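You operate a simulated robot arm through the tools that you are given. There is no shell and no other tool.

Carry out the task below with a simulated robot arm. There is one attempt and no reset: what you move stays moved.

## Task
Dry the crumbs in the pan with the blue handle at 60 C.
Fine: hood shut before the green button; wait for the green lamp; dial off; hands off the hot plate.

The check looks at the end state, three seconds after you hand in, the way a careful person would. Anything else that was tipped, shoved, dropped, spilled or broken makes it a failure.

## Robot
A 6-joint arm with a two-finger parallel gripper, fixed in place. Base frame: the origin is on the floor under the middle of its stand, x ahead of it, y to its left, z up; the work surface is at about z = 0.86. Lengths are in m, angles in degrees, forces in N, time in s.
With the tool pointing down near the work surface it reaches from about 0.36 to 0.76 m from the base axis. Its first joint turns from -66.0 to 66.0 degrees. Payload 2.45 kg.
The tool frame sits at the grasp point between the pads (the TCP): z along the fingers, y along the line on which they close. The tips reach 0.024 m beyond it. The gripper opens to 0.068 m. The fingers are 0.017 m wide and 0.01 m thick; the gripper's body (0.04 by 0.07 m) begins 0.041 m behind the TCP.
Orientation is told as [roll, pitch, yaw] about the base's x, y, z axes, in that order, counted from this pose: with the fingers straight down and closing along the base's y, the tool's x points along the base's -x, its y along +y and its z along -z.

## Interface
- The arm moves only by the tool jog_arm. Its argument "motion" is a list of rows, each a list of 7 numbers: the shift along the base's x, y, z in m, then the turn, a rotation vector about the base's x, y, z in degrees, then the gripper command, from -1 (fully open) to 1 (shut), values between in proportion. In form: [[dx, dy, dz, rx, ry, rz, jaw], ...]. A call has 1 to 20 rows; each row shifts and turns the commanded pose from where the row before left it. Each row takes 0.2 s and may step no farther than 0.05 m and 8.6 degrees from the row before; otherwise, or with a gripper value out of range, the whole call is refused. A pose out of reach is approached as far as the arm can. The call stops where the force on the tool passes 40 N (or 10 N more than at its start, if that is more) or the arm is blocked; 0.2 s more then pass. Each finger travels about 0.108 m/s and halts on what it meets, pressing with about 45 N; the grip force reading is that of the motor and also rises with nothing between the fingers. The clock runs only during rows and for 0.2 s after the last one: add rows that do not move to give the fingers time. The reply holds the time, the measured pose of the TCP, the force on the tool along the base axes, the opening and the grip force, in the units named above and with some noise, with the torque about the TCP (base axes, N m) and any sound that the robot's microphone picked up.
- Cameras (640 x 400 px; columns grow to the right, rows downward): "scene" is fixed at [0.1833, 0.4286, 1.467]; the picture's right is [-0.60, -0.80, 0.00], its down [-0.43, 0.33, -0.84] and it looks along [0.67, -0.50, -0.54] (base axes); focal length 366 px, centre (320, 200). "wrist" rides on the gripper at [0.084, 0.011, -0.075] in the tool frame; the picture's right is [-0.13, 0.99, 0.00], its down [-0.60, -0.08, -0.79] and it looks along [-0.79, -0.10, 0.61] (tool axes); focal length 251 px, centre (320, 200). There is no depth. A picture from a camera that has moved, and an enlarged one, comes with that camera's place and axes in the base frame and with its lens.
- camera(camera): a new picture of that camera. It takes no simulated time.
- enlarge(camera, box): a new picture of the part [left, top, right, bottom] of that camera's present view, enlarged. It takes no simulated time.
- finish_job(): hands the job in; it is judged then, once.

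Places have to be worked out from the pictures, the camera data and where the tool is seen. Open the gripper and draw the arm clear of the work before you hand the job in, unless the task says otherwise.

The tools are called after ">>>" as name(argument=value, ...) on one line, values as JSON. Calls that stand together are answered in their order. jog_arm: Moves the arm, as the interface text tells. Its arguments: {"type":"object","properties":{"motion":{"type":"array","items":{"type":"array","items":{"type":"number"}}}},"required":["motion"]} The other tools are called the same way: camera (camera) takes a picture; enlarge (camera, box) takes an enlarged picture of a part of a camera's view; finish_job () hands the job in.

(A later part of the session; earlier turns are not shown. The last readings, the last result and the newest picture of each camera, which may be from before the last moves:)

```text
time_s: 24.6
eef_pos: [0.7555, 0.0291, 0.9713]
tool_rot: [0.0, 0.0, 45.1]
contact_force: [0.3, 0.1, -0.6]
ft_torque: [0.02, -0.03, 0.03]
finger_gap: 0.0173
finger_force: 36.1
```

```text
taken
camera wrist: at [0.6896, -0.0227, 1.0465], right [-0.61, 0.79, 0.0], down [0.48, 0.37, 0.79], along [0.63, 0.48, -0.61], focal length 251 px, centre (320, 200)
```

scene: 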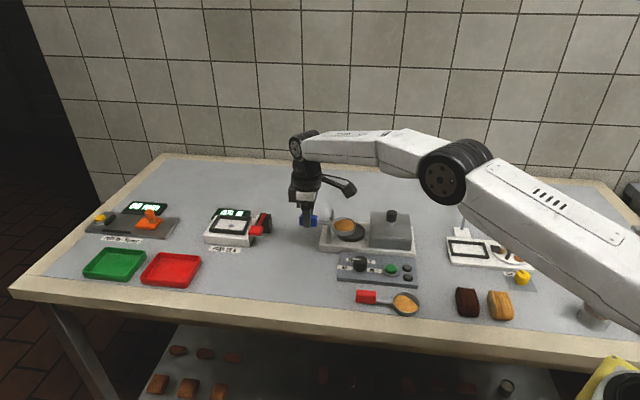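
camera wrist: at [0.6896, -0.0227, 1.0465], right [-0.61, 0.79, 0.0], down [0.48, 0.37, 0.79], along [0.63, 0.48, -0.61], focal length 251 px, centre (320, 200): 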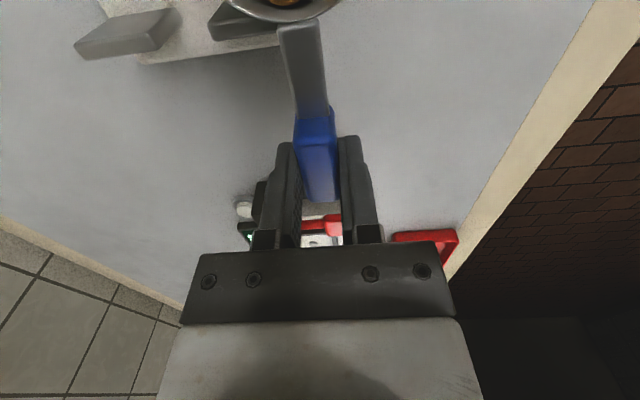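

The arm is at radius 0.756 with no trouble and a bent elbow. I'll continue to the target in small steps.

>>> jog_arm(motion=[[0.01, -0.016, 0, 0, 0, 0, 1], [0.01, -0.017, 0, 0, 0, 0, 1], [0.009, -0.016, 0, 0, 0, 0, 1], [0, 0, 0, 0, 0, 0, 1], [0, 0, 0, 0, 0, 0, 1]])

>>> camera(camera="scene")

>>> enlarge(camera="scene", box=[300, 180, 420, 265])

>>> camera(camera="wrist")

```text
time_s: 25.8
eef_pos: [0.7723, -0.0201, 0.9726]
tool_rot: [0.0, 0.1, 45.0]
contact_force: [0.1, -0.3, -0.8]
ft_torque: [0.02, -0.06, -0.01]
finger_gap: 0.0174
finger_force: 35.6
out of reach, approached as far as the arm can: row 2, 3
```

```text
taken
```

scene: 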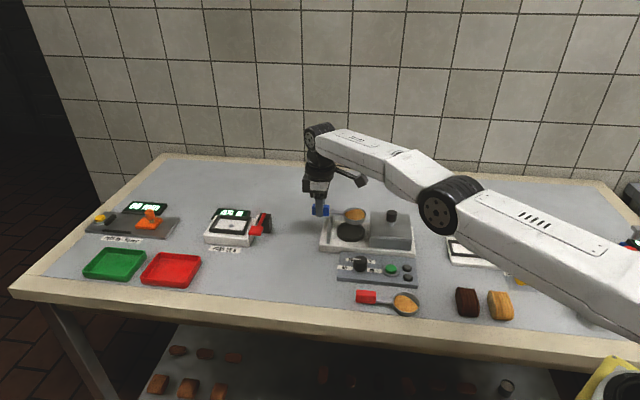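

```text
4.71 times, centred on (360, 222) of scene
camera zoom: at [0.1833, 0.4286, 1.467], right [-0.6, -0.8, 0.0], down [-0.43, 0.33, -0.84], along [0.67, -0.5, -0.54], focal length 1723 px, centre (132, 94)
```

zoom: 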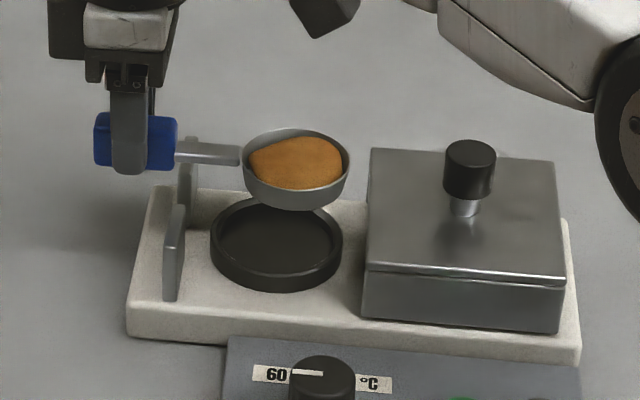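

```text
taken
camera wrist: at [0.7062, -0.0716, 1.0465], right [-0.61, 0.79, 0.0], down [0.48, 0.37, 0.79], along [0.63, 0.48, -0.61], focal length 251 px, centre (320, 200)
```

wrist: 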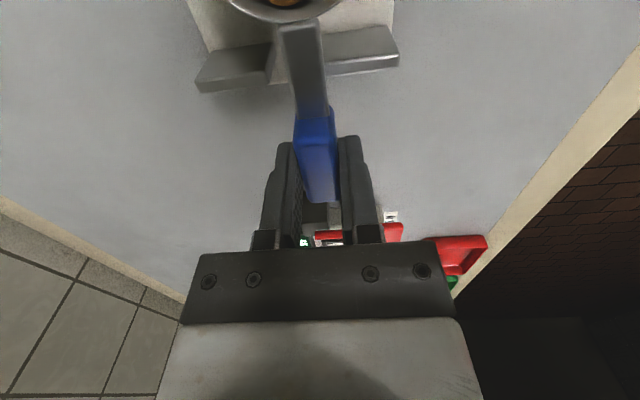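

The arm tops out at radius 0.773, and 0.785 is needed, so a vertical grip falls short. I'll return the pan to its spot and re-grip nearer the bowl with the tool leaned about 20° toward it, which gains reach. First I'll back off and check the pose.

>>> jog_arm(motion=[[-0.009, 0.016, 0, 0, 0, 0, 1], [-0.01, 0.017, 0, 0, 0, 0, 1], [-0.01, 0.016, 0, 0, 0, 0, 1], [-0.01, 0.016, 0, 0, 0, 0, 1], [0, 0, 0, 0, 0, 0, 1], [0, 0, 0, 0, 0, 0, 1]])

```text
time_s: 27.2
eef_pos: [0.7327, 0.0455, 0.971]
tool_rot: [0.1, 0.1, 45.0]
contact_force: [-0.2, -0.8, -0.8]
ft_torque: [0.03, -0.04, 0.0]
finger_gap: 0.0174
finger_force: 35.9
```

The commanded pose follows the clipped one, so relative moves remain reliable. I'll return to (0.679, 0.155) and lower to just above where the pan stood.

>>> jog_arm(motion=[[-0.0107, 0.0219, 0, 0, 0, 0, 1], [-0.0107, 0.0219, 0, 0, 0, 0, 1], [-0.0107, 0.0219, 0, 0, 0, 0, 1], [-0.0107, 0.0219, 0, 0, 0, 0, 1], [-0.0107, 0.0219, 0, 0, 0, 0, 1], [0, 0, -0.02, 0, 0, 0, 1], [0, 0, -0.02, 0, 0, 0, 1], [0, 0, -0.02, 0, 0, 0, 1], [0, 0, -0.01, 0, 0, 0, 1], [0, 0, -0.005, 0, 0, 0, 1], [0, 0, 0, 0, 0, 0, 1], [0, 0, 0, 0, 0, 0, 1]])

>>> enlarge(camera="scene", box=[255, 245, 345, 315])

```text
time_s: 29.8
eef_pos: [0.6784, 0.1541, 0.8972]
tool_rot: [0.0, 0.0, 45.0]
contact_force: [-0.6, 0.8, -0.7]
ft_torque: [0.01, -0.06, 0.02]
finger_gap: 0.0172
finger_force: 35.8
```

```text
5.71 times, centred on (300, 280) of scene
camera zoom: at [0.1833, 0.4286, 1.467], right [-0.6, -0.8, 0.0], down [-0.43, 0.33, -0.84], along [0.67, -0.5, -0.54], focal length 2093 px, centre (434, -257)
```

zoom: 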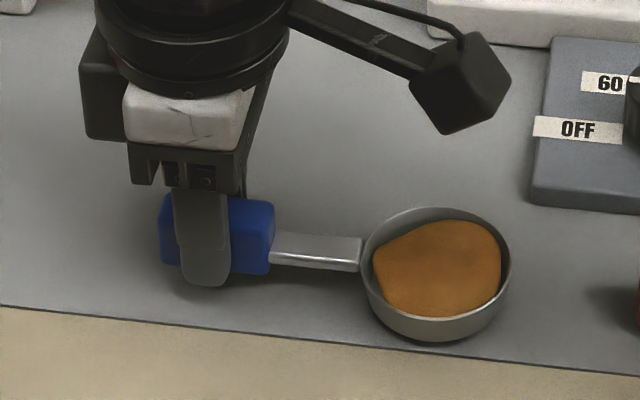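

The pan is about 5 mm above the table. I'll lower in 2 mm steps until it touches.

>>> jog_arm(motion=[[0, 0, -0.002, 0, 0, 0, 1], [0, 0, -0.002, 0, 0, 0, 1], [0, 0, -0.0015, 0, 0, 0, 1], [0, 0, 0, 0, 0, 0, 1]])

```text
time_s: 30.8
eef_pos: [0.6795, 0.1544, 0.8929]
tool_rot: [-0.1, 0.0, 45.1]
contact_force: [-0.7, 0.0, 4.5]
ft_torque: [-0.26, 0.29, -0.05]
finger_gap: 0.0175
finger_force: 35.8
```

The pan touches down with a 4.5 N reading. I'll open, rise 3 cm, then lean the tool 20° about the closing axis and shift 9 mm toward the bowl.

>>> jog_arm(motion=[[0, 0, 0, 0, 0, 0, 0.3], [0, 0, 0, 0, 0, 0, -0.4], [0, 0, 0, 0, 0, 0, -1], [0, 0, 0, 0, 0, 0, -1], [0, 0, 0.015, 0, 0, 0, -1], [0, 0, 0.015, 0, 0, 0, -1], [-0.003, -0.003, 0, 4.714, -4.714, 0, -1], [-0.003, -0.003, 0, 4.714, -4.714, 0, -1], [-0.003, -0.003, 0, 4.714, -4.714, 0, -1], [0, 0, 0, 0, 0, 0, -1]])

>>> camera(camera="wrist")

>>> enlarge(camera="scene", box=[245, 225, 355, 320])

```text
time_s: 33.0
eef_pos: [0.6719, 0.1453, 0.9215]
tool_rot: [0.0, -20.0, 45.0]
contact_force: [-0.7, -0.7, 0.4]
ft_torque: [-0.02, -0.02, -0.02]
finger_gap: 0.068
finger_force: 0.1
```

```text
taken
camera wrist: at [0.5904, 0.0796, 0.9627], right [-0.61, 0.79, 0.04], down [0.26, 0.15, 0.95], along [0.74, 0.6, -0.3], focal length 251 px, centre (320, 200)
```

wrist: 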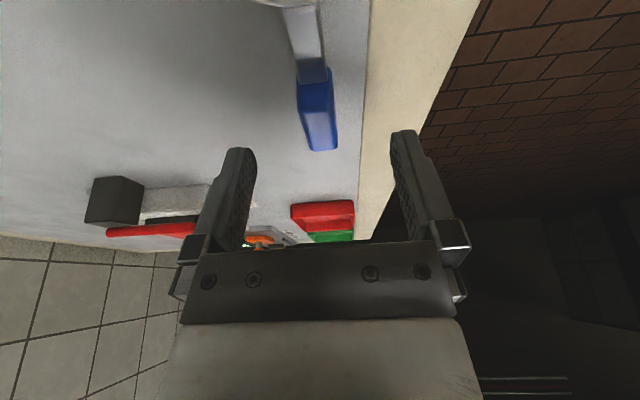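

```text
4.21 times, centred on (300, 272) of scene
camera zoom: at [0.1833, 0.4286, 1.467], right [-0.6, -0.8, 0.0], down [-0.43, 0.33, -0.84], along [0.67, -0.5, -0.54], focal length 1542 px, centre (404, -105)
```

zoom: 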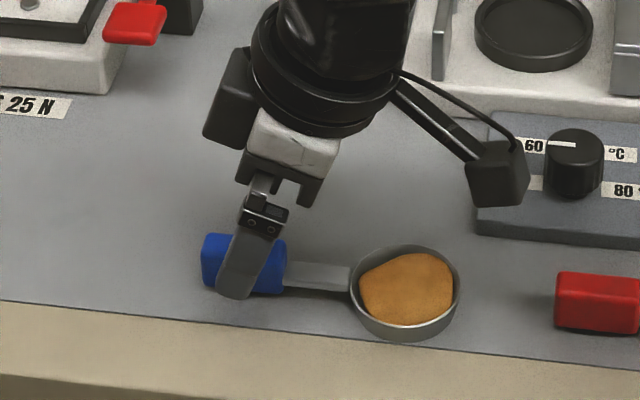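

The tilt is set at 20° and the fingers straddle the block. I'll descend about 3 cm and close again.

>>> jog_arm(motion=[[0, 0, -0.012, 0, 0, 0, -1], [0, 0, -0.012, 0, 0, 0, -1], [0, 0, -0.006, 0, 0, 0, -1], [0, 0, 0, 0, 0, 0, -1]])

>>> enlarge(camera="scene", box=[245, 225, 355, 320])

>>> camera(camera="wrist")

```text
time_s: 34.0
eef_pos: [0.6704, 0.1461, 0.8918]
tool_rot: [0.0, -20.1, 45.1]
contact_force: [-0.5, -0.1, 0.4]
ft_torque: [0.0, 0.01, 0.02]
finger_gap: 0.0681
finger_force: 0.1
```

```text
4.21 times, centred on (300, 272) of scene
camera zoom: at [0.1833, 0.4286, 1.467], right [-0.6, -0.8, 0.0], down [-0.43, 0.33, -0.84], along [0.67, -0.5, -0.54], focal length 1542 px, centre (404, -105)
```

zoom: 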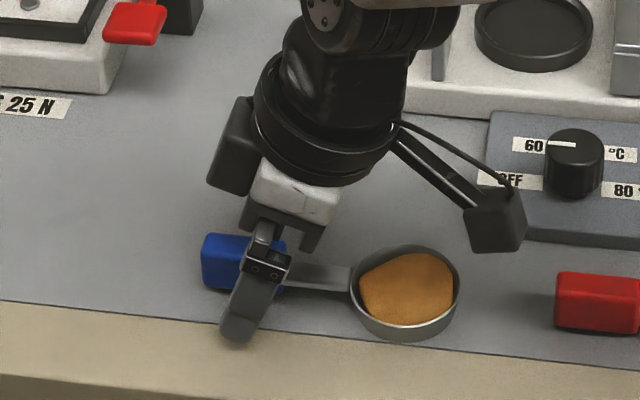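

```text
taken
camera wrist: at [0.5904, 0.0797, 0.9329], right [-0.62, 0.79, 0.04], down [0.26, 0.15, 0.95], along [0.74, 0.6, -0.3], focal length 251 px, centre (320, 200)
```

wrist: 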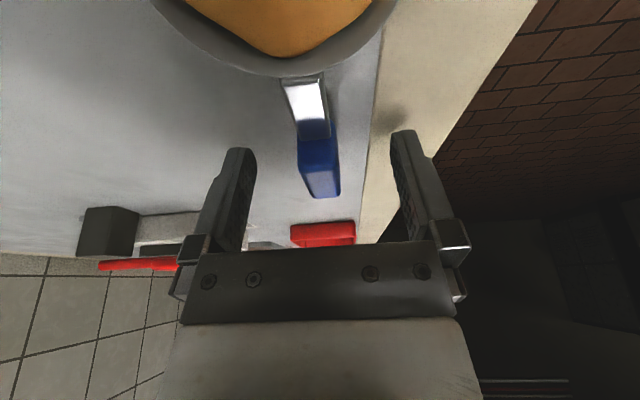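

The block is centred between the fingers along the tool axis. I'll close the gripper.

>>> jog_arm(motion=[[0, 0, 0, 0, 0, 0, -0.4], [0, 0, 0, 0, 0, 0, 0.2], [0, 0, 0, 0, 0, 0, 0.6], [0, 0, 0, 0, 0, 0, 1], [0, 0, 0, 0, 0, 0, 1], [0, 0, 0, 0, 0, 0, 1]])

>>> enlarge(camera="scene", box=[245, 225, 355, 320])

>>> camera(camera="wrist")

```text
time_s: 35.4
eef_pos: [0.6711, 0.1461, 0.8914]
tool_rot: [0.0, -20.0, 44.9]
contact_force: [-0.2, -0.2, 0.4]
ft_torque: [0.06, -0.04, 0.01]
finger_gap: 0.0172
finger_force: 36.0
```

```text
4.21 times, centred on (300, 272) of scene
camera zoom: at [0.1833, 0.4286, 1.467], right [-0.6, -0.8, 0.0], down [-0.43, 0.33, -0.84], along [0.67, -0.5, -0.54], focal length 1542 px, centre (404, -105)
```

zoom: 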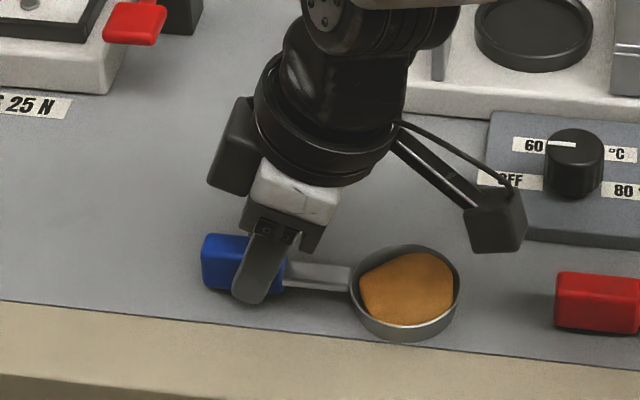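

```text
taken
camera wrist: at [0.5902, 0.0797, 0.9328], right [-0.62, 0.79, 0.04], down [0.27, 0.15, 0.95], along [0.74, 0.6, -0.3], focal length 251 px, centre (320, 200)
```

wrist: 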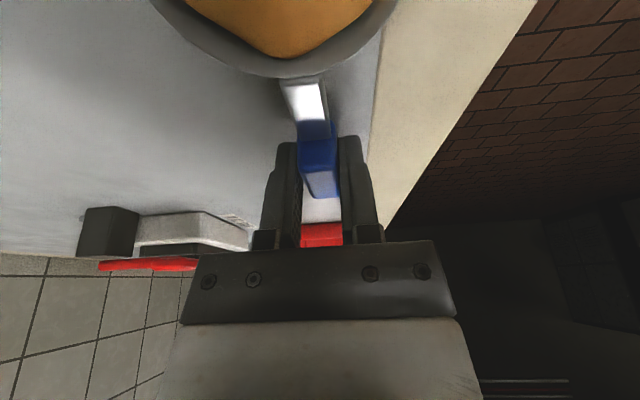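

Gripped again at 17.2 mm. I'll lift slowly to about z = 0.975 and check level before carrying it over.

>>> jog_arm(motion=[[0, 0, 0.003, 0, 0, 0, 1], [0, 0, 0.005, 0, 0, 0, 1], [0, 0, 0.008, 0, 0, 0, 1], [0, 0, 0.015, 0, 0, 0, 1], [0, 0, 0.018, 0, 0, 0, 1], [0, 0, 0.018, 0, 0, 0, 1], [0, 0, 0.012, 0, 0, 0, 1], [0, 0, 0.005, 0, 0, 0, 1], [0, 0, 0, 0, 0, 0, 1]])

>>> enlarge(camera="scene", box=[245, 215, 355, 310])

```text
time_s: 37.4
eef_pos: [0.6706, 0.1454, 0.9765]
tool_rot: [0.0, -20.0, 44.9]
contact_force: [0.0, 0.8, 0.0]
ft_torque: [0.03, -0.05, -0.01]
finger_gap: 0.0176
finger_force: 35.7
```

```text
4.21 times, centred on (300, 262) of scene
camera zoom: at [0.1833, 0.4286, 1.467], right [-0.6, -0.8, 0.0], down [-0.43, 0.33, -0.84], along [0.67, -0.5, -0.54], focal length 1542 px, centre (404, -63)
```

zoom: 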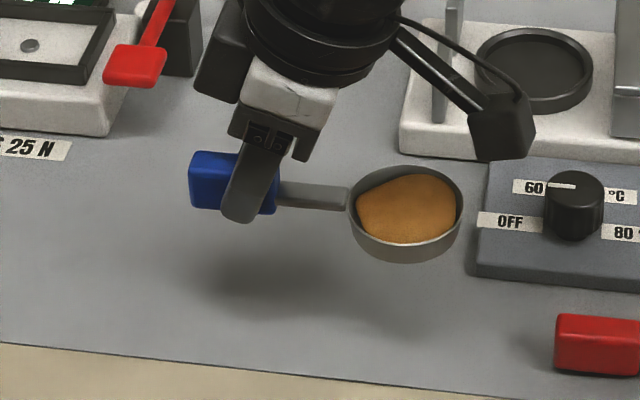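

The pan is level and held. I'll carry it over to above the hot plate, to TCP of about (0.7766, -0.029).

>>> jog_arm(motion=[[0.008, -0.013, 0, 0, 0, 0, 1], [0.0117, -0.0194, 0, 0, 0, 0, 1], [0.0117, -0.0194, 0, 0, 0, 0, 1], [0.0117, -0.0194, 0, 0, 0, 0, 1], [0.0117, -0.0194, 0, 0, 0, 0, 1], [0.0117, -0.0194, 0, 0, 0, 0, 1], [0.0117, -0.0194, 0, 0, 0, 0, 1], [0.0117, -0.0194, 0, 0, 0, 0, 1], [0.01, -0.0165, 0, 0, 0, 0, 1], [0.0056, -0.0091, 0, 0, 0, 0, 1], [0, 0, 0, 0, 0, 0, 1], [0, 0, 0, 0, 0, 0, 1]])

>>> enlarge(camera="scene", box=[300, 180, 420, 265])

>>> camera(camera="wrist")

```text
time_s: 40.0
eef_pos: [0.7757, -0.0283, 0.9761]
tool_rot: [-0.1, -20.0, 45.0]
contact_force: [-0.3, 0.0, -1.2]
ft_torque: [0.02, -0.02, -0.02]
finger_gap: 0.0171
finger_force: 36.2
```

```text
4.71 times, centred on (360, 222) of scene
camera zoom: at [0.1833, 0.4286, 1.467], right [-0.6, -0.8, 0.0], down [-0.43, 0.33, -0.84], along [0.67, -0.5, -0.54], focal length 1723 px, centre (132, 94)
```

zoom: 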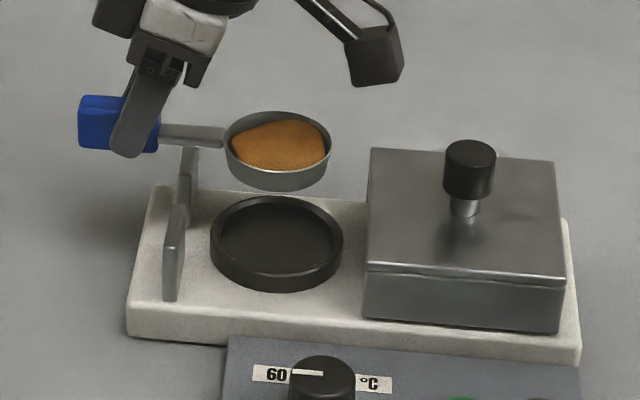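

```text
taken
camera wrist: at [0.696, -0.0948, 1.017], right [-0.62, 0.79, 0.04], down [0.27, 0.15, 0.95], along [0.74, 0.6, -0.3], focal length 251 px, centre (320, 200)
```

wrist: 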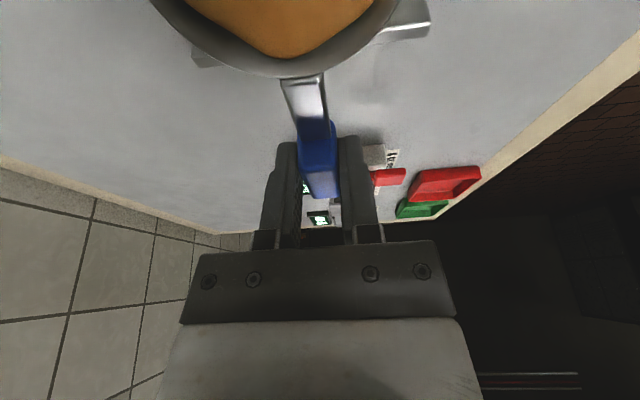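

The tilted grip reaches the spot. In the scene view the bowl looks about 2 mm too far left of the plate's centre. I'll lower to just above the rim and zoom in to fine-align.

>>> jog_arm(motion=[[-0.0007, -0.0007, -0.012, 0, 0, 0, 1], [-0.0007, -0.0007, -0.012, 0, 0, 0, 1], [0, 0, -0.01, 0, 0, 0, 1], [0, 0, -0.005, 0, 0, 0, 1], [0, 0, 0, 0, 0, 0, 1], [0, 0, 0, 0, 0, 0, 1]])

>>> enlarge(camera="scene", box=[320, 200, 400, 255])

>>> enlarge(camera="scene", box=[300, 170, 440, 265])

>>> camera(camera="wrist")

```text
time_s: 41.4
eef_pos: [0.7747, -0.0311, 0.9372]
tool_rot: [0.1, -20.1, 45.0]
contact_force: [-0.3, -0.8, -1.6]
ft_torque: [0.05, -0.04, 0.03]
finger_gap: 0.0174
finger_force: 36.2
```

```text
7.27 times, centred on (360, 228) of scene
camera zoom: at [0.1833, 0.4286, 1.467], right [-0.6, -0.8, 0.0], down [-0.43, 0.33, -0.84], along [0.67, -0.5, -0.54], focal length 2663 px, centre (29, 0)
```

zoom: 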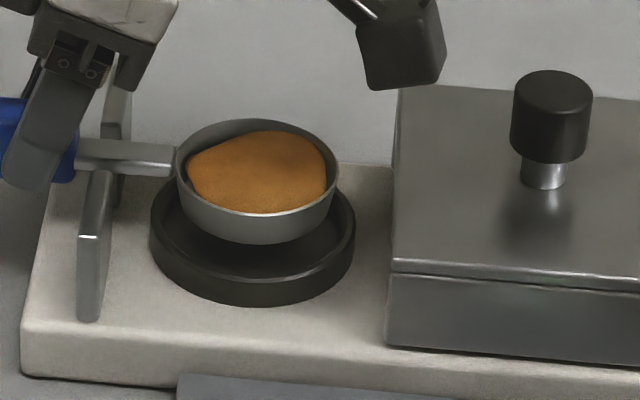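

```text
4.21 times, centred on (370, 218) of scene
camera zoom: at [0.1833, 0.4286, 1.467], right [-0.6, -0.8, 0.0], down [-0.43, 0.33, -0.84], along [0.67, -0.5, -0.54], focal length 1542 px, centre (110, 126)
```

zoom: 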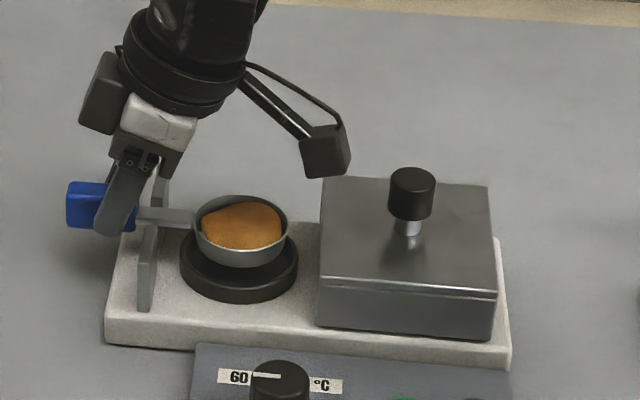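

```text
taken
camera wrist: at [0.6944, -0.0962, 0.9782], right [-0.62, 0.79, 0.04], down [0.27, 0.15, 0.95], along [0.74, 0.6, -0.3], focal length 251 px, centre (320, 200)
```

wrist: 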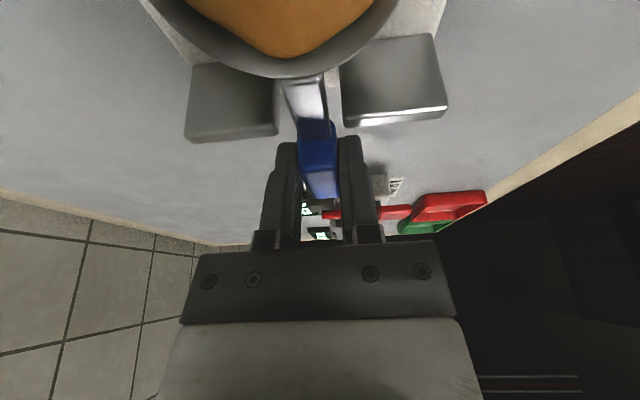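

Zoomed in, the bowl is within about 1 mm of the plate centre in both directions and about 8 mm above the rim. The handle lines up with the jamb gap. I'll lower in 2 mm steps and watch the force.

>>> jog_arm(motion=[[0, 0, -0.002, 0, 0, 0, 1], [0, 0, -0.002, 0, 0, 0, 1], [0, 0, -0.002, 0, 0, 0, 1], [0, 0, -0.002, 0, 0, 0, 1], [0, 0, 0, 0, 0, 0, 1]])

>>> enlarge(camera="scene", box=[320, 200, 400, 255])

```text
time_s: 42.6
eef_pos: [0.7739, -0.029, 0.9281]
tool_rot: [0.0, -20.0, 44.9]
contact_force: [-0.5, -0.4, -0.2]
ft_torque: [0.0, -0.03, 0.03]
finger_gap: 0.0171
finger_force: 35.5
```

```text
7.27 times, centred on (360, 228) of scene
camera zoom: at [0.1833, 0.4286, 1.467], right [-0.6, -0.8, 0.0], down [-0.43, 0.33, -0.84], along [0.67, -0.5, -0.54], focal length 2663 px, centre (29, 0)
```

zoom: 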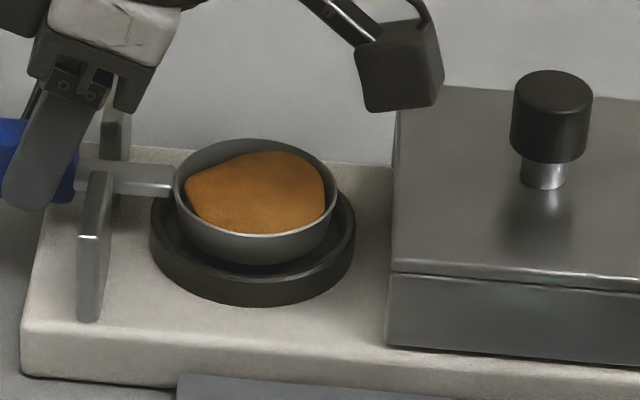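

The bowl bottom is now about level with the rim, with no contact. I'll keep lowering in 1.5 mm steps.

>>> jog_arm(motion=[[0, 0, -0.0015, 0, 0, 0, 1], [0, 0, -0.0015, 0, 0, 0, 1], [0, 0, -0.0015, 0, 0, 0, 1], [0, 0, 0, 0, 0, 0, 1]])

>>> enlarge(camera="scene", box=[320, 200, 400, 255])

```text
time_s: 43.6
eef_pos: [0.7739, -0.0291, 0.9235]
tool_rot: [0.0, -20.0, 44.9]
contact_force: [-0.5, -0.2, -0.7]
ft_torque: [0.03, -0.04, -0.01]
finger_gap: 0.0174
finger_force: 35.8
```

```text
7.27 times, centred on (360, 228) of scene
camera zoom: at [0.1833, 0.4286, 1.467], right [-0.6, -0.8, 0.0], down [-0.43, 0.33, -0.84], along [0.67, -0.5, -0.54], focal length 2663 px, centre (29, 0)
```

zoom: 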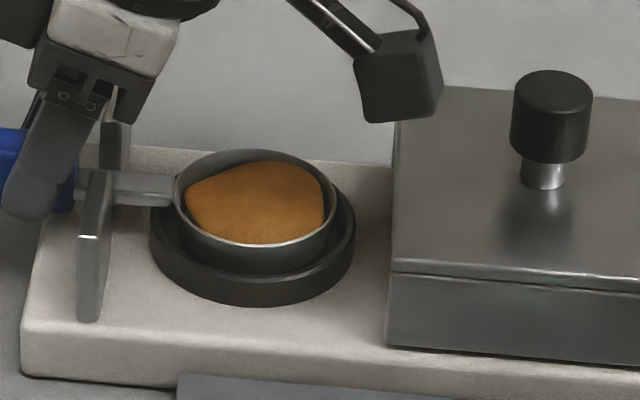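

The bowl is inside the rim with no contact yet, and the camera cube is clear of the hood. I'll continue lowering.

>>> jog_arm(motion=[[0, 0, -0.0015, 0, 0, 0, 1], [0, 0, -0.0015, 0, 0, 0, 1], [0, 0, 0, 0, 0, 0, 1]])

>>> enlarge(camera="scene", box=[320, 200, 400, 255])

```text
time_s: 44.4
eef_pos: [0.7743, -0.0296, 0.922]
tool_rot: [-0.1, -19.9, 45.0]
contact_force: [-0.2, -0.7, -1.3]
ft_torque: [0.02, -0.03, 0.04]
finger_gap: 0.0172
finger_force: 35.4
```

```text
7.27 times, centred on (360, 228) of scene
camera zoom: at [0.1833, 0.4286, 1.467], right [-0.6, -0.8, 0.0], down [-0.43, 0.33, -0.84], along [0.67, -0.5, -0.54], focal length 2663 px, centre (29, 0)
```

zoom: 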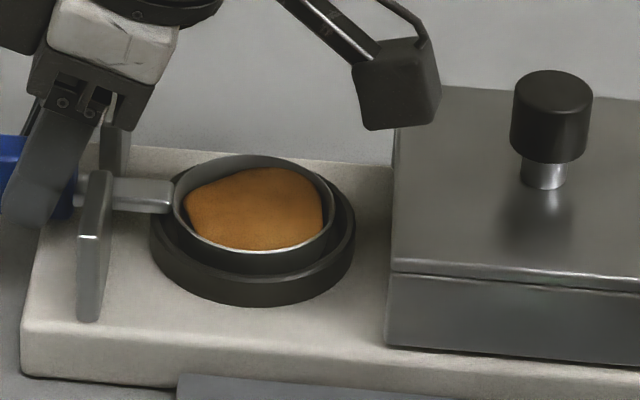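

Still no contact force. I'll continue down in 1 mm steps.

>>> jog_arm(motion=[[0, 0, -0.001, 0, 0, 0, 1], [0, 0, -0.001, 0, 0, 0, 1], [0, 0, -0.001, 0, 0, 0, 1], [0, 0, 0, 0, 0, 0, 1]])

>>> enlarge(camera="scene", box=[320, 200, 400, 255])

```text
time_s: 45.4
eef_pos: [0.7751, -0.0293, 0.9208]
tool_rot: [-0.2, -20.2, 45.2]
contact_force: [-1.6, 0.4, 16.0]
ft_torque: [-0.59, 0.71, -0.08]
finger_gap: 0.0175
finger_force: 36.0
```

```text
7.27 times, centred on (360, 228) of scene
camera zoom: at [0.1828, 0.4286, 1.467], right [-0.6, -0.8, 0.0], down [-0.43, 0.33, -0.84], along [0.67, -0.5, -0.54], focal length 2663 px, centre (29, 0)
```

zoom: 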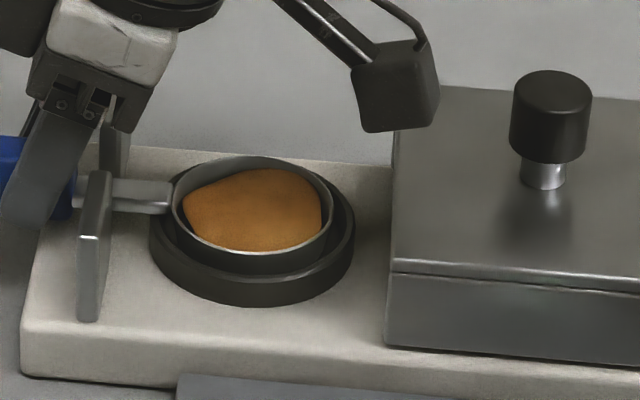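

Contact at 16 N, and the bowl sits down inside the rim, so the pan is on the plate. I'll relieve 1 mm, open partway and check that the pan stays put.

>>> jog_arm(motion=[[0, 0, 0.001, 0, 0, 0, 1], [0, 0, 0, 0, 0, 0, 0.4], [0, 0, 0, 0, 0, 0, 0.1], [0, 0, 0, 0, 0, 0, -0.2], [0, 0, 0, 0, 0, 0, -0.2], [0, 0, 0, 0, 0, 0, -0.2]])

>>> enlarge(camera="scene", box=[310, 195, 400, 260])

>>> camera(camera="wrist")

```text
time_s: 46.8
eef_pos: [0.7743, -0.0296, 0.9186]
tool_rot: [0.0, -20.0, 44.9]
contact_force: [0.0, 0.1, 0.5]
ft_torque: [-0.03, 0.02, -0.03]
finger_gap: 0.0409
finger_force: 0.0
```

```text
6.15 times, centred on (355, 228) of scene
camera zoom: at [0.1833, 0.4286, 1.467], right [-0.6, -0.8, 0.0], down [-0.43, 0.33, -0.84], along [0.67, -0.5, -0.54], focal length 2254 px, centre (105, 31)
```

zoom: 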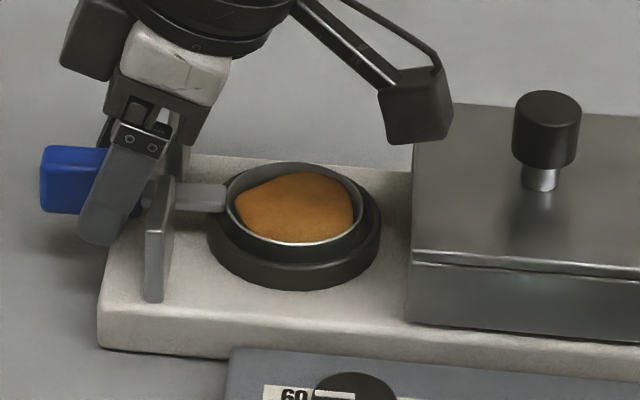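

```text
taken
camera wrist: at [0.6944, -0.0961, 0.9604], right [-0.62, 0.79, 0.04], down [0.27, 0.15, 0.95], along [0.74, 0.6, -0.3], focal length 251 px, centre (320, 200)
```

wrist: 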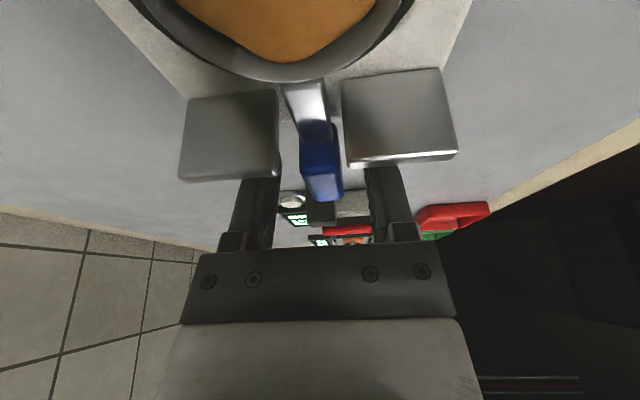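

The pan stays put with its handle centred between the jambs. I'll rise straight up 8 cm, then bring the tool back to vertical.

>>> jog_arm(motion=[[0, 0, 0.01, 0, 0, 0, -0.2], [0, 0, 0.02, 0, 0, 0, -0.2], [0, 0, 0.03, 0, 0, 0, -0.2], [0, 0, 0.03, 0, 0, 0, -0.2], [-0.01, -0.01, 0.01, -4.714, 4.714, 0, -1], [-0.01, -0.01, 0.01, -4.714, 4.714, 0, -1], [-0.01, -0.01, 0.01, -4.714, 4.714, 0, -1], [0, 0, 0, 0, 0, 0, -1]])

>>> enlarge(camera="scene", box=[300, 190, 430, 290])

>>> camera(camera="wrist")

```text
time_s: 48.6
eef_pos: [0.7445, -0.0601, 1.0406]
tool_rot: [0.1, 0.1, 45.0]
contact_force: [-0.3, 0.2, 0.2]
ft_torque: [0.04, 0.01, -0.01]
finger_gap: 0.068
finger_force: 0.0
```

```text
4.00 times, centred on (365, 240) of scene
camera zoom: at [0.1833, 0.4286, 1.467], right [-0.6, -0.8, 0.0], down [-0.43, 0.33, -0.84], along [0.67, -0.5, -0.54], focal length 1465 px, centre (140, 40)
```

zoom: 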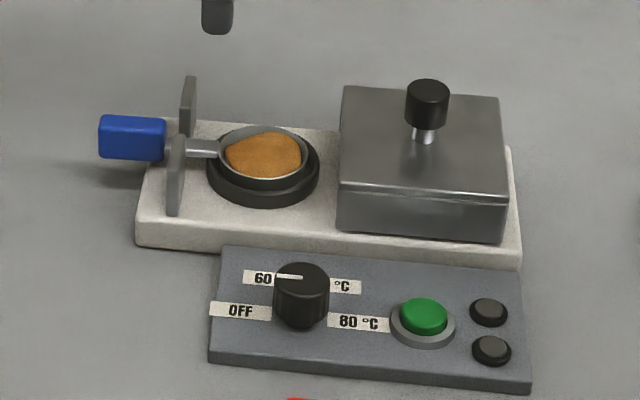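

```text
taken
camera wrist: at [0.6787, -0.1113, 1.1147], right [-0.61, 0.79, 0.0], down [0.48, 0.37, 0.79], along [0.63, 0.48, -0.61], focal length 251 px, centre (320, 200)
```

wrist: 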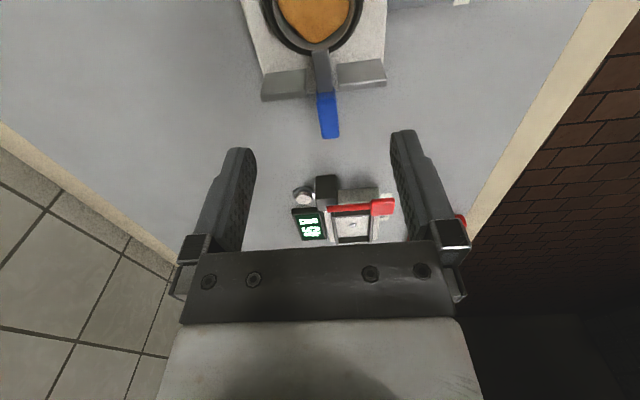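

The pan is released on the plate. I'll zoom in to check that it sits flat inside the rim.

>>> enlarge(camera="scene", box=[315, 205, 385, 250])

>>> enlarge(camera="wrist", box=[240, 0, 400, 150])

```text
8.89 times, centred on (350, 228) of scene
camera zoom: at [0.1833, 0.4286, 1.467], right [-0.6, -0.8, 0.0], down [-0.43, 0.33, -0.84], along [0.67, -0.5, -0.54], focal length 3255 px, centre (53, -44)
```

zoom: 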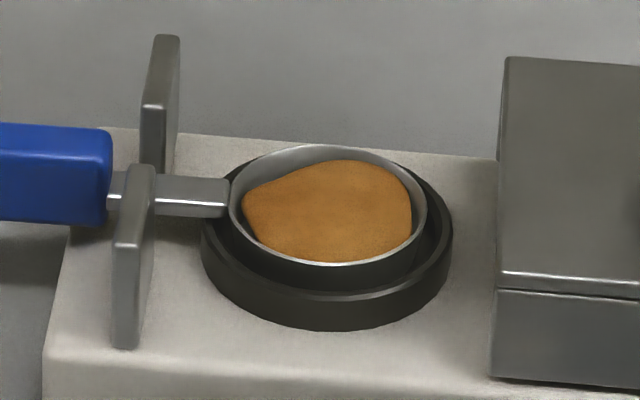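

```text
2.67 times, centred on (320, 75) of wrist
camera zoom: at [0.6787, -0.1113, 1.1147], right [-0.61, 0.79, 0.0], down [0.48, 0.37, 0.79], along [0.63, 0.48, -0.61], focal length 670 px, centre (320, 533)
```

zoom: 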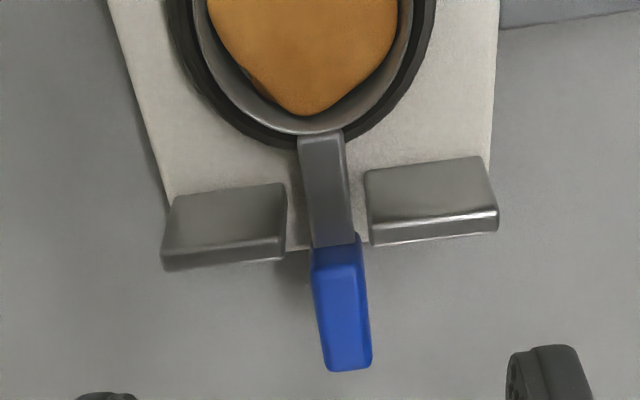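

The pan sits centred and flat in the ring. Now I'll move above the hood knob at (0.658, -0.148).

>>> jog_arm(motion=[[-0.0288, -0.0293, 0, 0, 0, 0, -1], [-0.0288, -0.0293, 0, 0, 0, 0, -1], [-0.0288, -0.0293, 0, 0, 0, 0, -1], [0, 0, -0.03, 0, 0, 0, -1], [0, 0, -0.02, 0, 0, 0, -1], [0, 0, 0, 0, 0, 0, -1]])

>>> camera(camera="wrist")

>>> enlarge(camera="scene", box=[310, 180, 430, 270])

```text
time_s: 50.0
eef_pos: [0.6579, -0.1472, 0.9892]
tool_rot: [0.0, 0.0, 44.9]
contact_force: [0.0, 0.2, -0.5]
ft_torque: [-0.01, -0.03, -0.01]
finger_gap: 0.0678
finger_force: 0.0
```

```text
taken
camera wrist: at [0.592, -0.1997, 1.0634], right [-0.61, 0.79, 0.0], down [0.48, 0.37, 0.79], along [0.63, 0.48, -0.61], focal length 251 px, centre (320, 200)
```

wrist: 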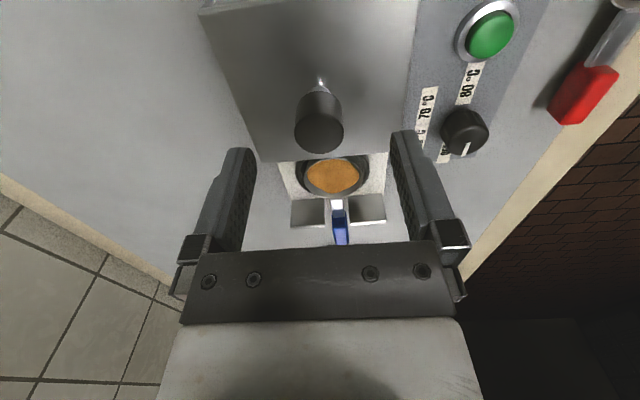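

```text
4.44 times, centred on (370, 225) of scene
camera zoom: at [0.1833, 0.4286, 1.467], right [-0.6, -0.8, 0.0], down [-0.43, 0.33, -0.84], along [0.67, -0.5, -0.54], focal length 1628 px, centre (98, 89)
```

zoom: 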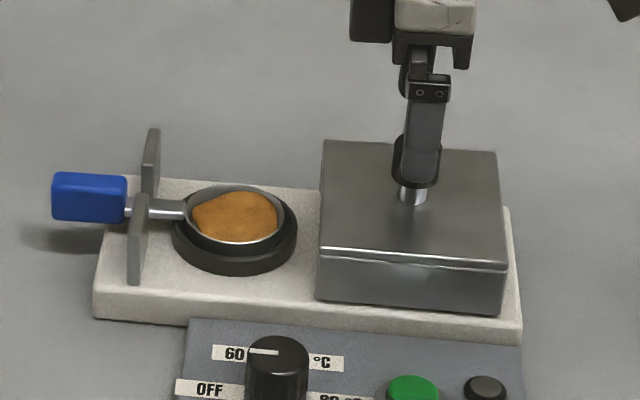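

The knob is centred under the tool. I'll lower to 0.954, grip it, and check.

>>> jog_arm(motion=[[0, 0, -0.015, 0, 0, 0, -1], [0, 0, -0.012, 0, 0, 0, -1], [0, 0, -0.008, 0, 0, 0, -1], [0, 0, 0, 0, 0, 0, -0.4], [0, 0, 0, 0, 0, 0, 0.1], [0, 0, 0, 0, 0, 0, 0.4], [0, 0, 0, 0, 0, 0, 0.6], [0, 0, 0, 0, 0, 0, 0.6]])

```text
time_s: 51.8
eef_pos: [0.658, -0.1483, 0.9539]
tool_rot: [0.0, -0.1, 45.0]
contact_force: [3.0, -3.1, -3.2]
ft_torque: [0.24, 0.07, 0.07]
finger_gap: 0.0254
finger_force: 41.0
```

Gripped. I'll slide the hood left over the pan in steps, with a force check partway.

>>> jog_arm(motion=[[0.004, 0.004, 0, 0, 0, 0, 1], [0.006, 0.006, 0, 0, 0, 0, 1], [0.006, 0.006, 0, 0, 0, 0, 1], [0.006, 0.006, 0, 0, 0, 0, 1], [0.006, 0.006, 0, 0, 0, 0, 1], [0, 0, 0, 0, 0, 0, 1]])

>>> enlarge(camera="scene", box=[310, 180, 430, 270])

```text
time_s: 53.2
eef_pos: [0.6857, -0.1206, 0.9536]
tool_rot: [0.0, 0.0, 45.0]
contact_force: [0.0, -1.6, -3.8]
ft_torque: [-0.19, -0.17, -0.05]
finger_gap: 0.0257
finger_force: 41.1
```

```text
4.44 times, centred on (370, 225) of scene
camera zoom: at [0.1834, 0.4285, 1.467], right [-0.6, -0.8, 0.0], down [-0.43, 0.33, -0.84], along [0.67, -0.5, -0.54], focal length 1628 px, centre (98, 89)
```

zoom: 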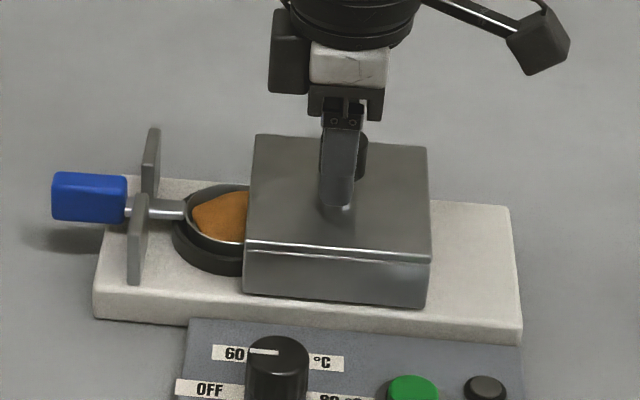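

The hood slides freely over the bowl with low forces and the pan hasn't moved. I'll continue toward the shut position.

>>> jog_arm(motion=[[0.006, 0.006, 0, 0, 0, 0, 1], [0.006, 0.006, 0, 0, 0, 0, 1], [0.006, 0.006, 0, 0, 0, 0, 1], [0.006, 0.006, 0, 0, 0, 0, 1], [0.006, 0.006, 0, 0, 0, 0, 1], [0.005, 0.005, 0, 0, 0, 0, 1], [0, 0, 0, 0, 0, 0, 1]])

>>> enlarge(camera="scene", box=[310, 180, 430, 270])

```text
time_s: 54.8
eef_pos: [0.7219, -0.0834, 0.9538]
tool_rot: [0.0, 0.1, 44.9]
contact_force: [3.8, -0.4, -9.7]
ft_torque: [-0.47, 0.05, -0.1]
finger_gap: 0.0255
finger_force: 40.9
```

```text
4.44 times, centred on (370, 225) of scene
camera zoom: at [0.1836, 0.4286, 1.4669], right [-0.6, -0.8, 0.0], down [-0.43, 0.33, -0.84], along [0.67, -0.5, -0.54], focal length 1628 px, centre (98, 89)
```

zoom: 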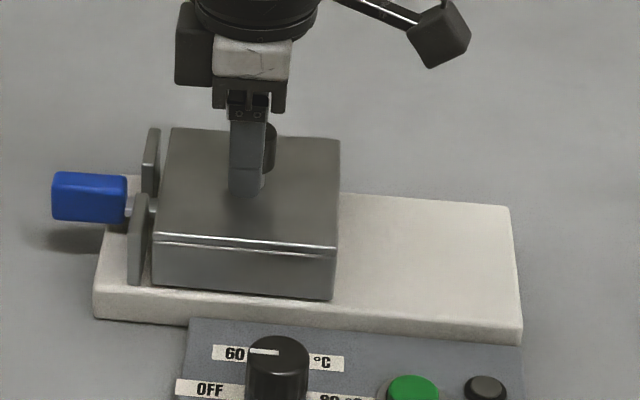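

There is still a gap of about 4 mm to the original shut position. I'll push on in small steps until it stops against the jambs.

>>> jog_arm(motion=[[0.0015, 0.0015, 0, 0, 0, 0, 1], [0.0015, 0.0015, 0, 0, 0, 0, 1], [0.0008, 0.0008, 0, 0, 0, 0, 1], [0, 0, 0, 0, 0, 0, 1]])

>>> enlarge(camera="scene", box=[310, 180, 430, 270])

```text
time_s: 55.8
eef_pos: [0.7257, -0.0815, 0.9537]
tool_rot: [0.1, 0.1, 45.1]
contact_force: [-6.0, -2.3, -6.5]
ft_torque: [0.46, -0.71, 0.11]
finger_gap: 0.0256
finger_force: 40.4
```

```text
4.44 times, centred on (370, 225) of scene
camera zoom: at [0.1832, 0.4285, 1.467], right [-0.6, -0.8, 0.0], down [-0.43, 0.33, -0.84], along [0.67, -0.5, -0.54], focal length 1628 px, centre (98, 89)
```

zoom: 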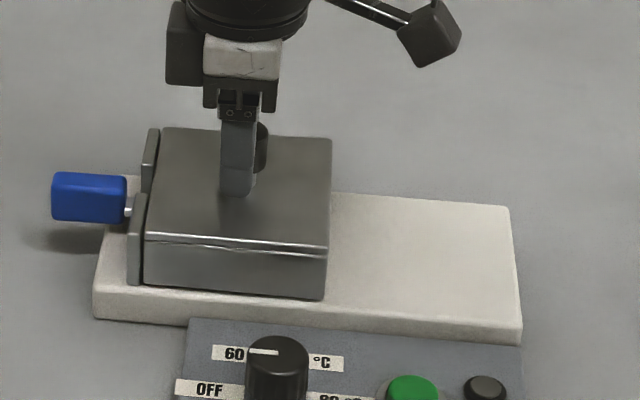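

The hood is back exactly at its original shut position, with a light stop force. I'll release the knob, rise, and move above the dial.

>>> jog_arm(motion=[[0, 0, 0, 0, 0, 0, 0.3], [0, 0, 0, 0, 0, 0, -0.4], [0, 0, 0, 0, 0, 0, -1], [0, 0, 0, 0, 0, 0, -1], [0, 0, 0.03, 0, 0, 0, -1], [0, 0, 0.04, 0, 0, 0, -1], [-0.033, 0.021, 0, 0, 0, 0, -1], [-0.033, 0.021, 0, 0, 0, 0, -1], [-0.032, 0.02, 0, 0, 0, 0, -1], [0, 0, -0.02, 0, 0, 0, -1], [0, 0, 0, 0, 0, 0, -1]])

>>> camera(camera="wrist")

>>> enlarge(camera="scene", box=[310, 190, 440, 290])

```text
time_s: 58.2
eef_pos: [0.6255, -0.0208, 1.0049]
tool_rot: [0.0, 0.0, 45.0]
contact_force: [-0.5, 0.2, 0.8]
ft_torque: [0.0, 0.01, -0.02]
finger_gap: 0.0678
finger_force: 0.0
```

```text
taken
camera wrist: at [0.5606, -0.0711, 1.079], right [-0.61, 0.79, 0.0], down [0.48, 0.37, 0.79], along [0.63, 0.48, -0.61], focal length 251 px, centre (320, 200)
```

wrist: 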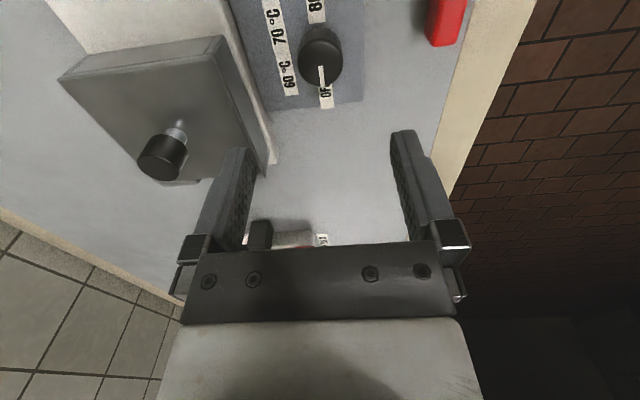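

```text
4.00 times, centred on (375, 240) of scene
camera zoom: at [0.1832, 0.4286, 1.467], right [-0.6, -0.8, 0.0], down [-0.43, 0.33, -0.84], along [0.67, -0.5, -0.54], focal length 1465 px, centre (100, 40)
```

zoom: 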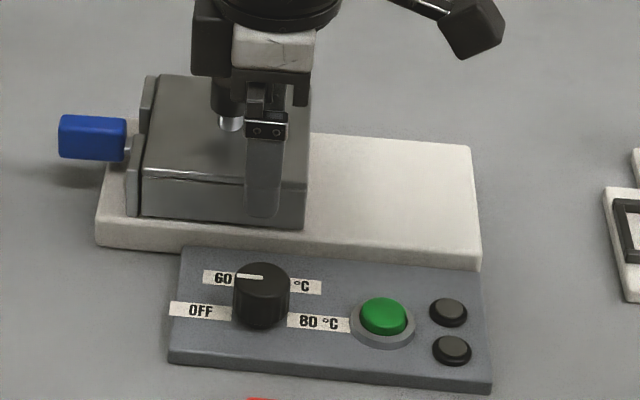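

I'll zoom in to locate the dial top precisely.

>>> enlarge(camera="wrist", box=[260, 0, 380, 120])

>>> enlarge(camera="scene", box=[340, 245, 400, 290])

```text
3.33 times, centred on (320, 60) of wrist
camera zoom: at [0.5606, -0.0711, 1.079], right [-0.61, 0.79, 0.0], down [0.48, 0.37, 0.79], along [0.63, 0.48, -0.61], focal length 838 px, centre (320, 667)
```

zoom: 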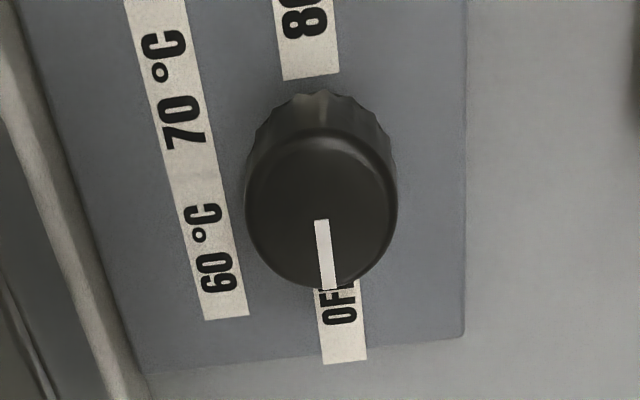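

```text
8.89 times, centred on (370, 268) of scene
camera zoom: at [0.1832, 0.4286, 1.467], right [-0.6, -0.8, 0.0], down [-0.43, 0.33, -0.84], along [0.67, -0.5, -0.54], focal length 3255 px, centre (-124, -400)
```

zoom: 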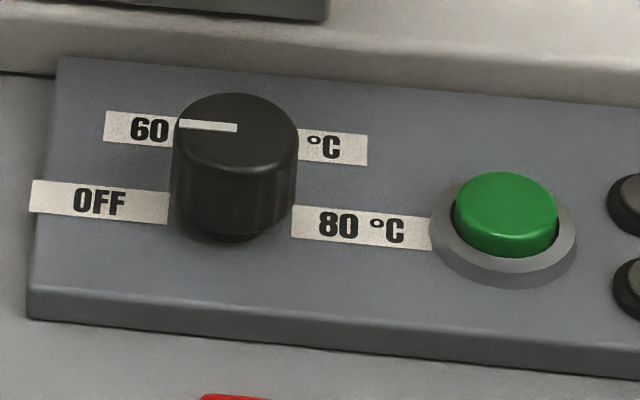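

The dial centre is at about (0.6235, -0.0215) with its top near z = 0.901. I'll centre over it and descend to TCP z of about 0.908.

>>> jog_arm(motion=[[-0.002, -0.0007, -0.03, 0, 0, 0, -1], [0, 0, -0.03, 0, 0, 0, -1], [0, 0, -0.022, 0, 0, 0, -1], [0, 0, -0.01, 0, 0, 0, -1], [0, 0, -0.005, 0, 0, 0, -1], [0, 0, 0, 0, 0, 0, -1]])

>>> camera(camera="wrist")

>>> enlarge(camera="scene", box=[320, 220, 420, 290])

```text
time_s: 59.6
eef_pos: [0.6253, -0.0196, 0.9067]
tool_rot: [0.0, -0.1, 44.9]
contact_force: [0.4, 0.1, 0.8]
ft_torque: [0.03, 0.01, 0.02]
finger_gap: 0.0681
finger_force: 0.2
```

```text
taken
camera wrist: at [0.5593, -0.0712, 0.982], right [-0.61, 0.79, 0.0], down [0.48, 0.37, 0.79], along [0.63, 0.48, -0.61], focal length 251 px, centre (320, 200)
```

wrist: 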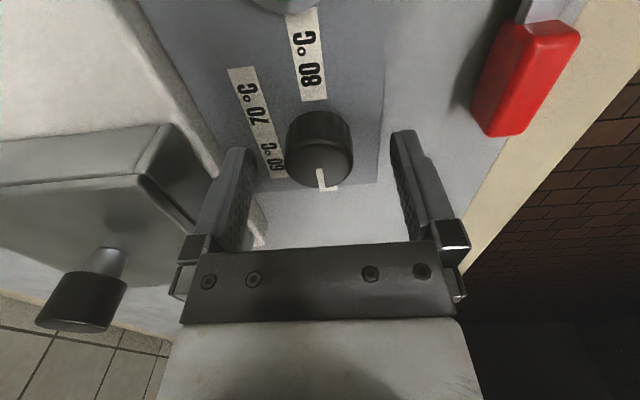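

```text
5.71 times, centred on (370, 255) of scene
camera zoom: at [0.1833, 0.4286, 1.467], right [-0.6, -0.8, 0.0], down [-0.43, 0.33, -0.84], along [0.67, -0.5, -0.54], focal length 2093 px, centre (34, -114)
```

zoom: 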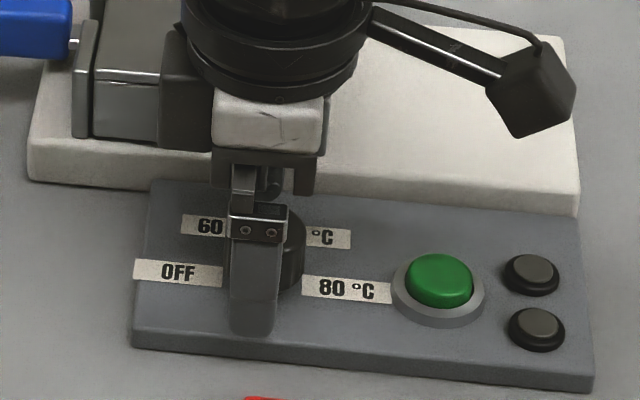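

The dial is laterally centred between the fingers. Its top may be nearer 0.895, so I'll lower 5 mm more, close on it gently, and check.

>>> jog_arm(motion=[[0, 0, -0.0025, 0, 0, 0, -1], [0, 0, -0.0025, 0, 0, 0, -1], [0, 0, 0, 0, 0, 0, -0.5], [0, 0, 0, 0, 0, 0, 0], [0, 0, 0, 0, 0, 0, 0.4], [0, 0, 0, 0, 0, 0, 0.6], [0, 0, 0, 0, 0, 0, 0.6]])

>>> camera(camera="wrist")

```text
time_s: 61.2
eef_pos: [0.624, -0.0202, 0.9017]
tool_rot: [0.1, 0.0, 45.1]
contact_force: [3.4, -2.8, -3.9]
ft_torque: [0.32, 0.04, 0.03]
finger_gap: 0.0322
finger_force: 44.9
```

```text
taken
camera wrist: at [0.5595, -0.0712, 0.9767], right [-0.61, 0.79, 0.0], down [0.48, 0.37, 0.79], along [0.63, 0.48, -0.61], focal length 251 px, centre (320, 200)
```

wrist: 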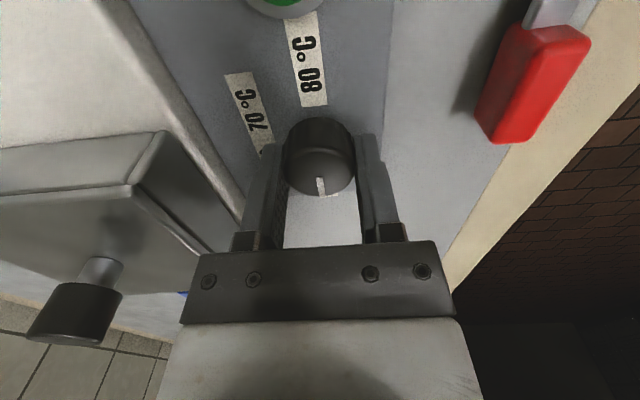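

The gap is 32 mm across the dial's full diameter. The label geometry gives 60° between settings (OFF at 180°, 60 at 120°, 70 at 60°, 80 at 0°), so I'll rotate 60° clockwise in steps.

>>> jog_arm(motion=[[0, 0, 0, 0, 0, -6, 1], [0, 0, 0, 0, 0, -6, 1], [0, 0, 0, 0, 0, -6, 1], [0, 0, 0, 0, 0, -6, 1], [0, 0, 0, 0, 0, -6, 1], [0, 0, 0, 0, 0, 0, 1]])

>>> camera(camera="wrist")

```text
time_s: 62.6
eef_pos: [0.6257, -0.0208, 0.9021]
tool_rot: [-0.2, -0.1, 14.9]
contact_force: [15.5, -14.1, -9.6]
ft_torque: [-0.08, 0.75, 0.01]
finger_gap: 0.0319
finger_force: 45.0
```

```text
taken
camera wrist: at [0.5433, -0.0319, 0.9766], right [-0.13, 0.99, 0.0], down [0.6, 0.08, 0.79], along [0.79, 0.1, -0.61], focal length 251 px, centre (320, 200)
```

wrist: 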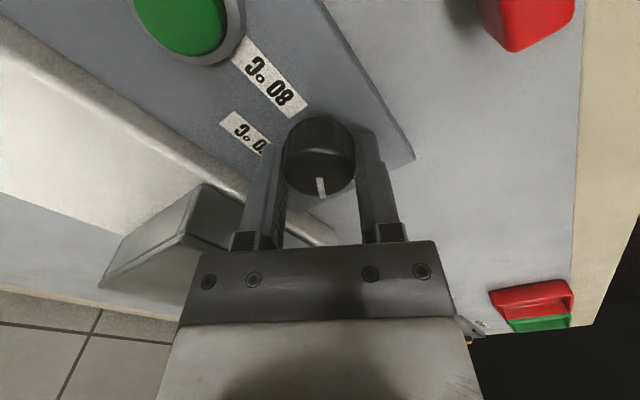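

The dial turns with the grip at 30° so far. The side load of about 21 N shows the dial axis is about 4 mm off the TCP. I'll relieve that with a small shift and continue the remaining 30° while compensating.

>>> jog_arm(motion=[[0.001, -0.0017, 0, 0, 0, 0, 1], [0, 0, 0, 0, 0, 0, 1]])

```text
time_s: 63.2
eef_pos: [0.6258, -0.0222, 0.9023]
tool_rot: [0.0, 0.2, 14.9]
contact_force: [4.0, -3.9, -5.4]
ft_torque: [-0.07, -1.46, 0.02]
finger_gap: 0.0319
finger_force: 45.8
```

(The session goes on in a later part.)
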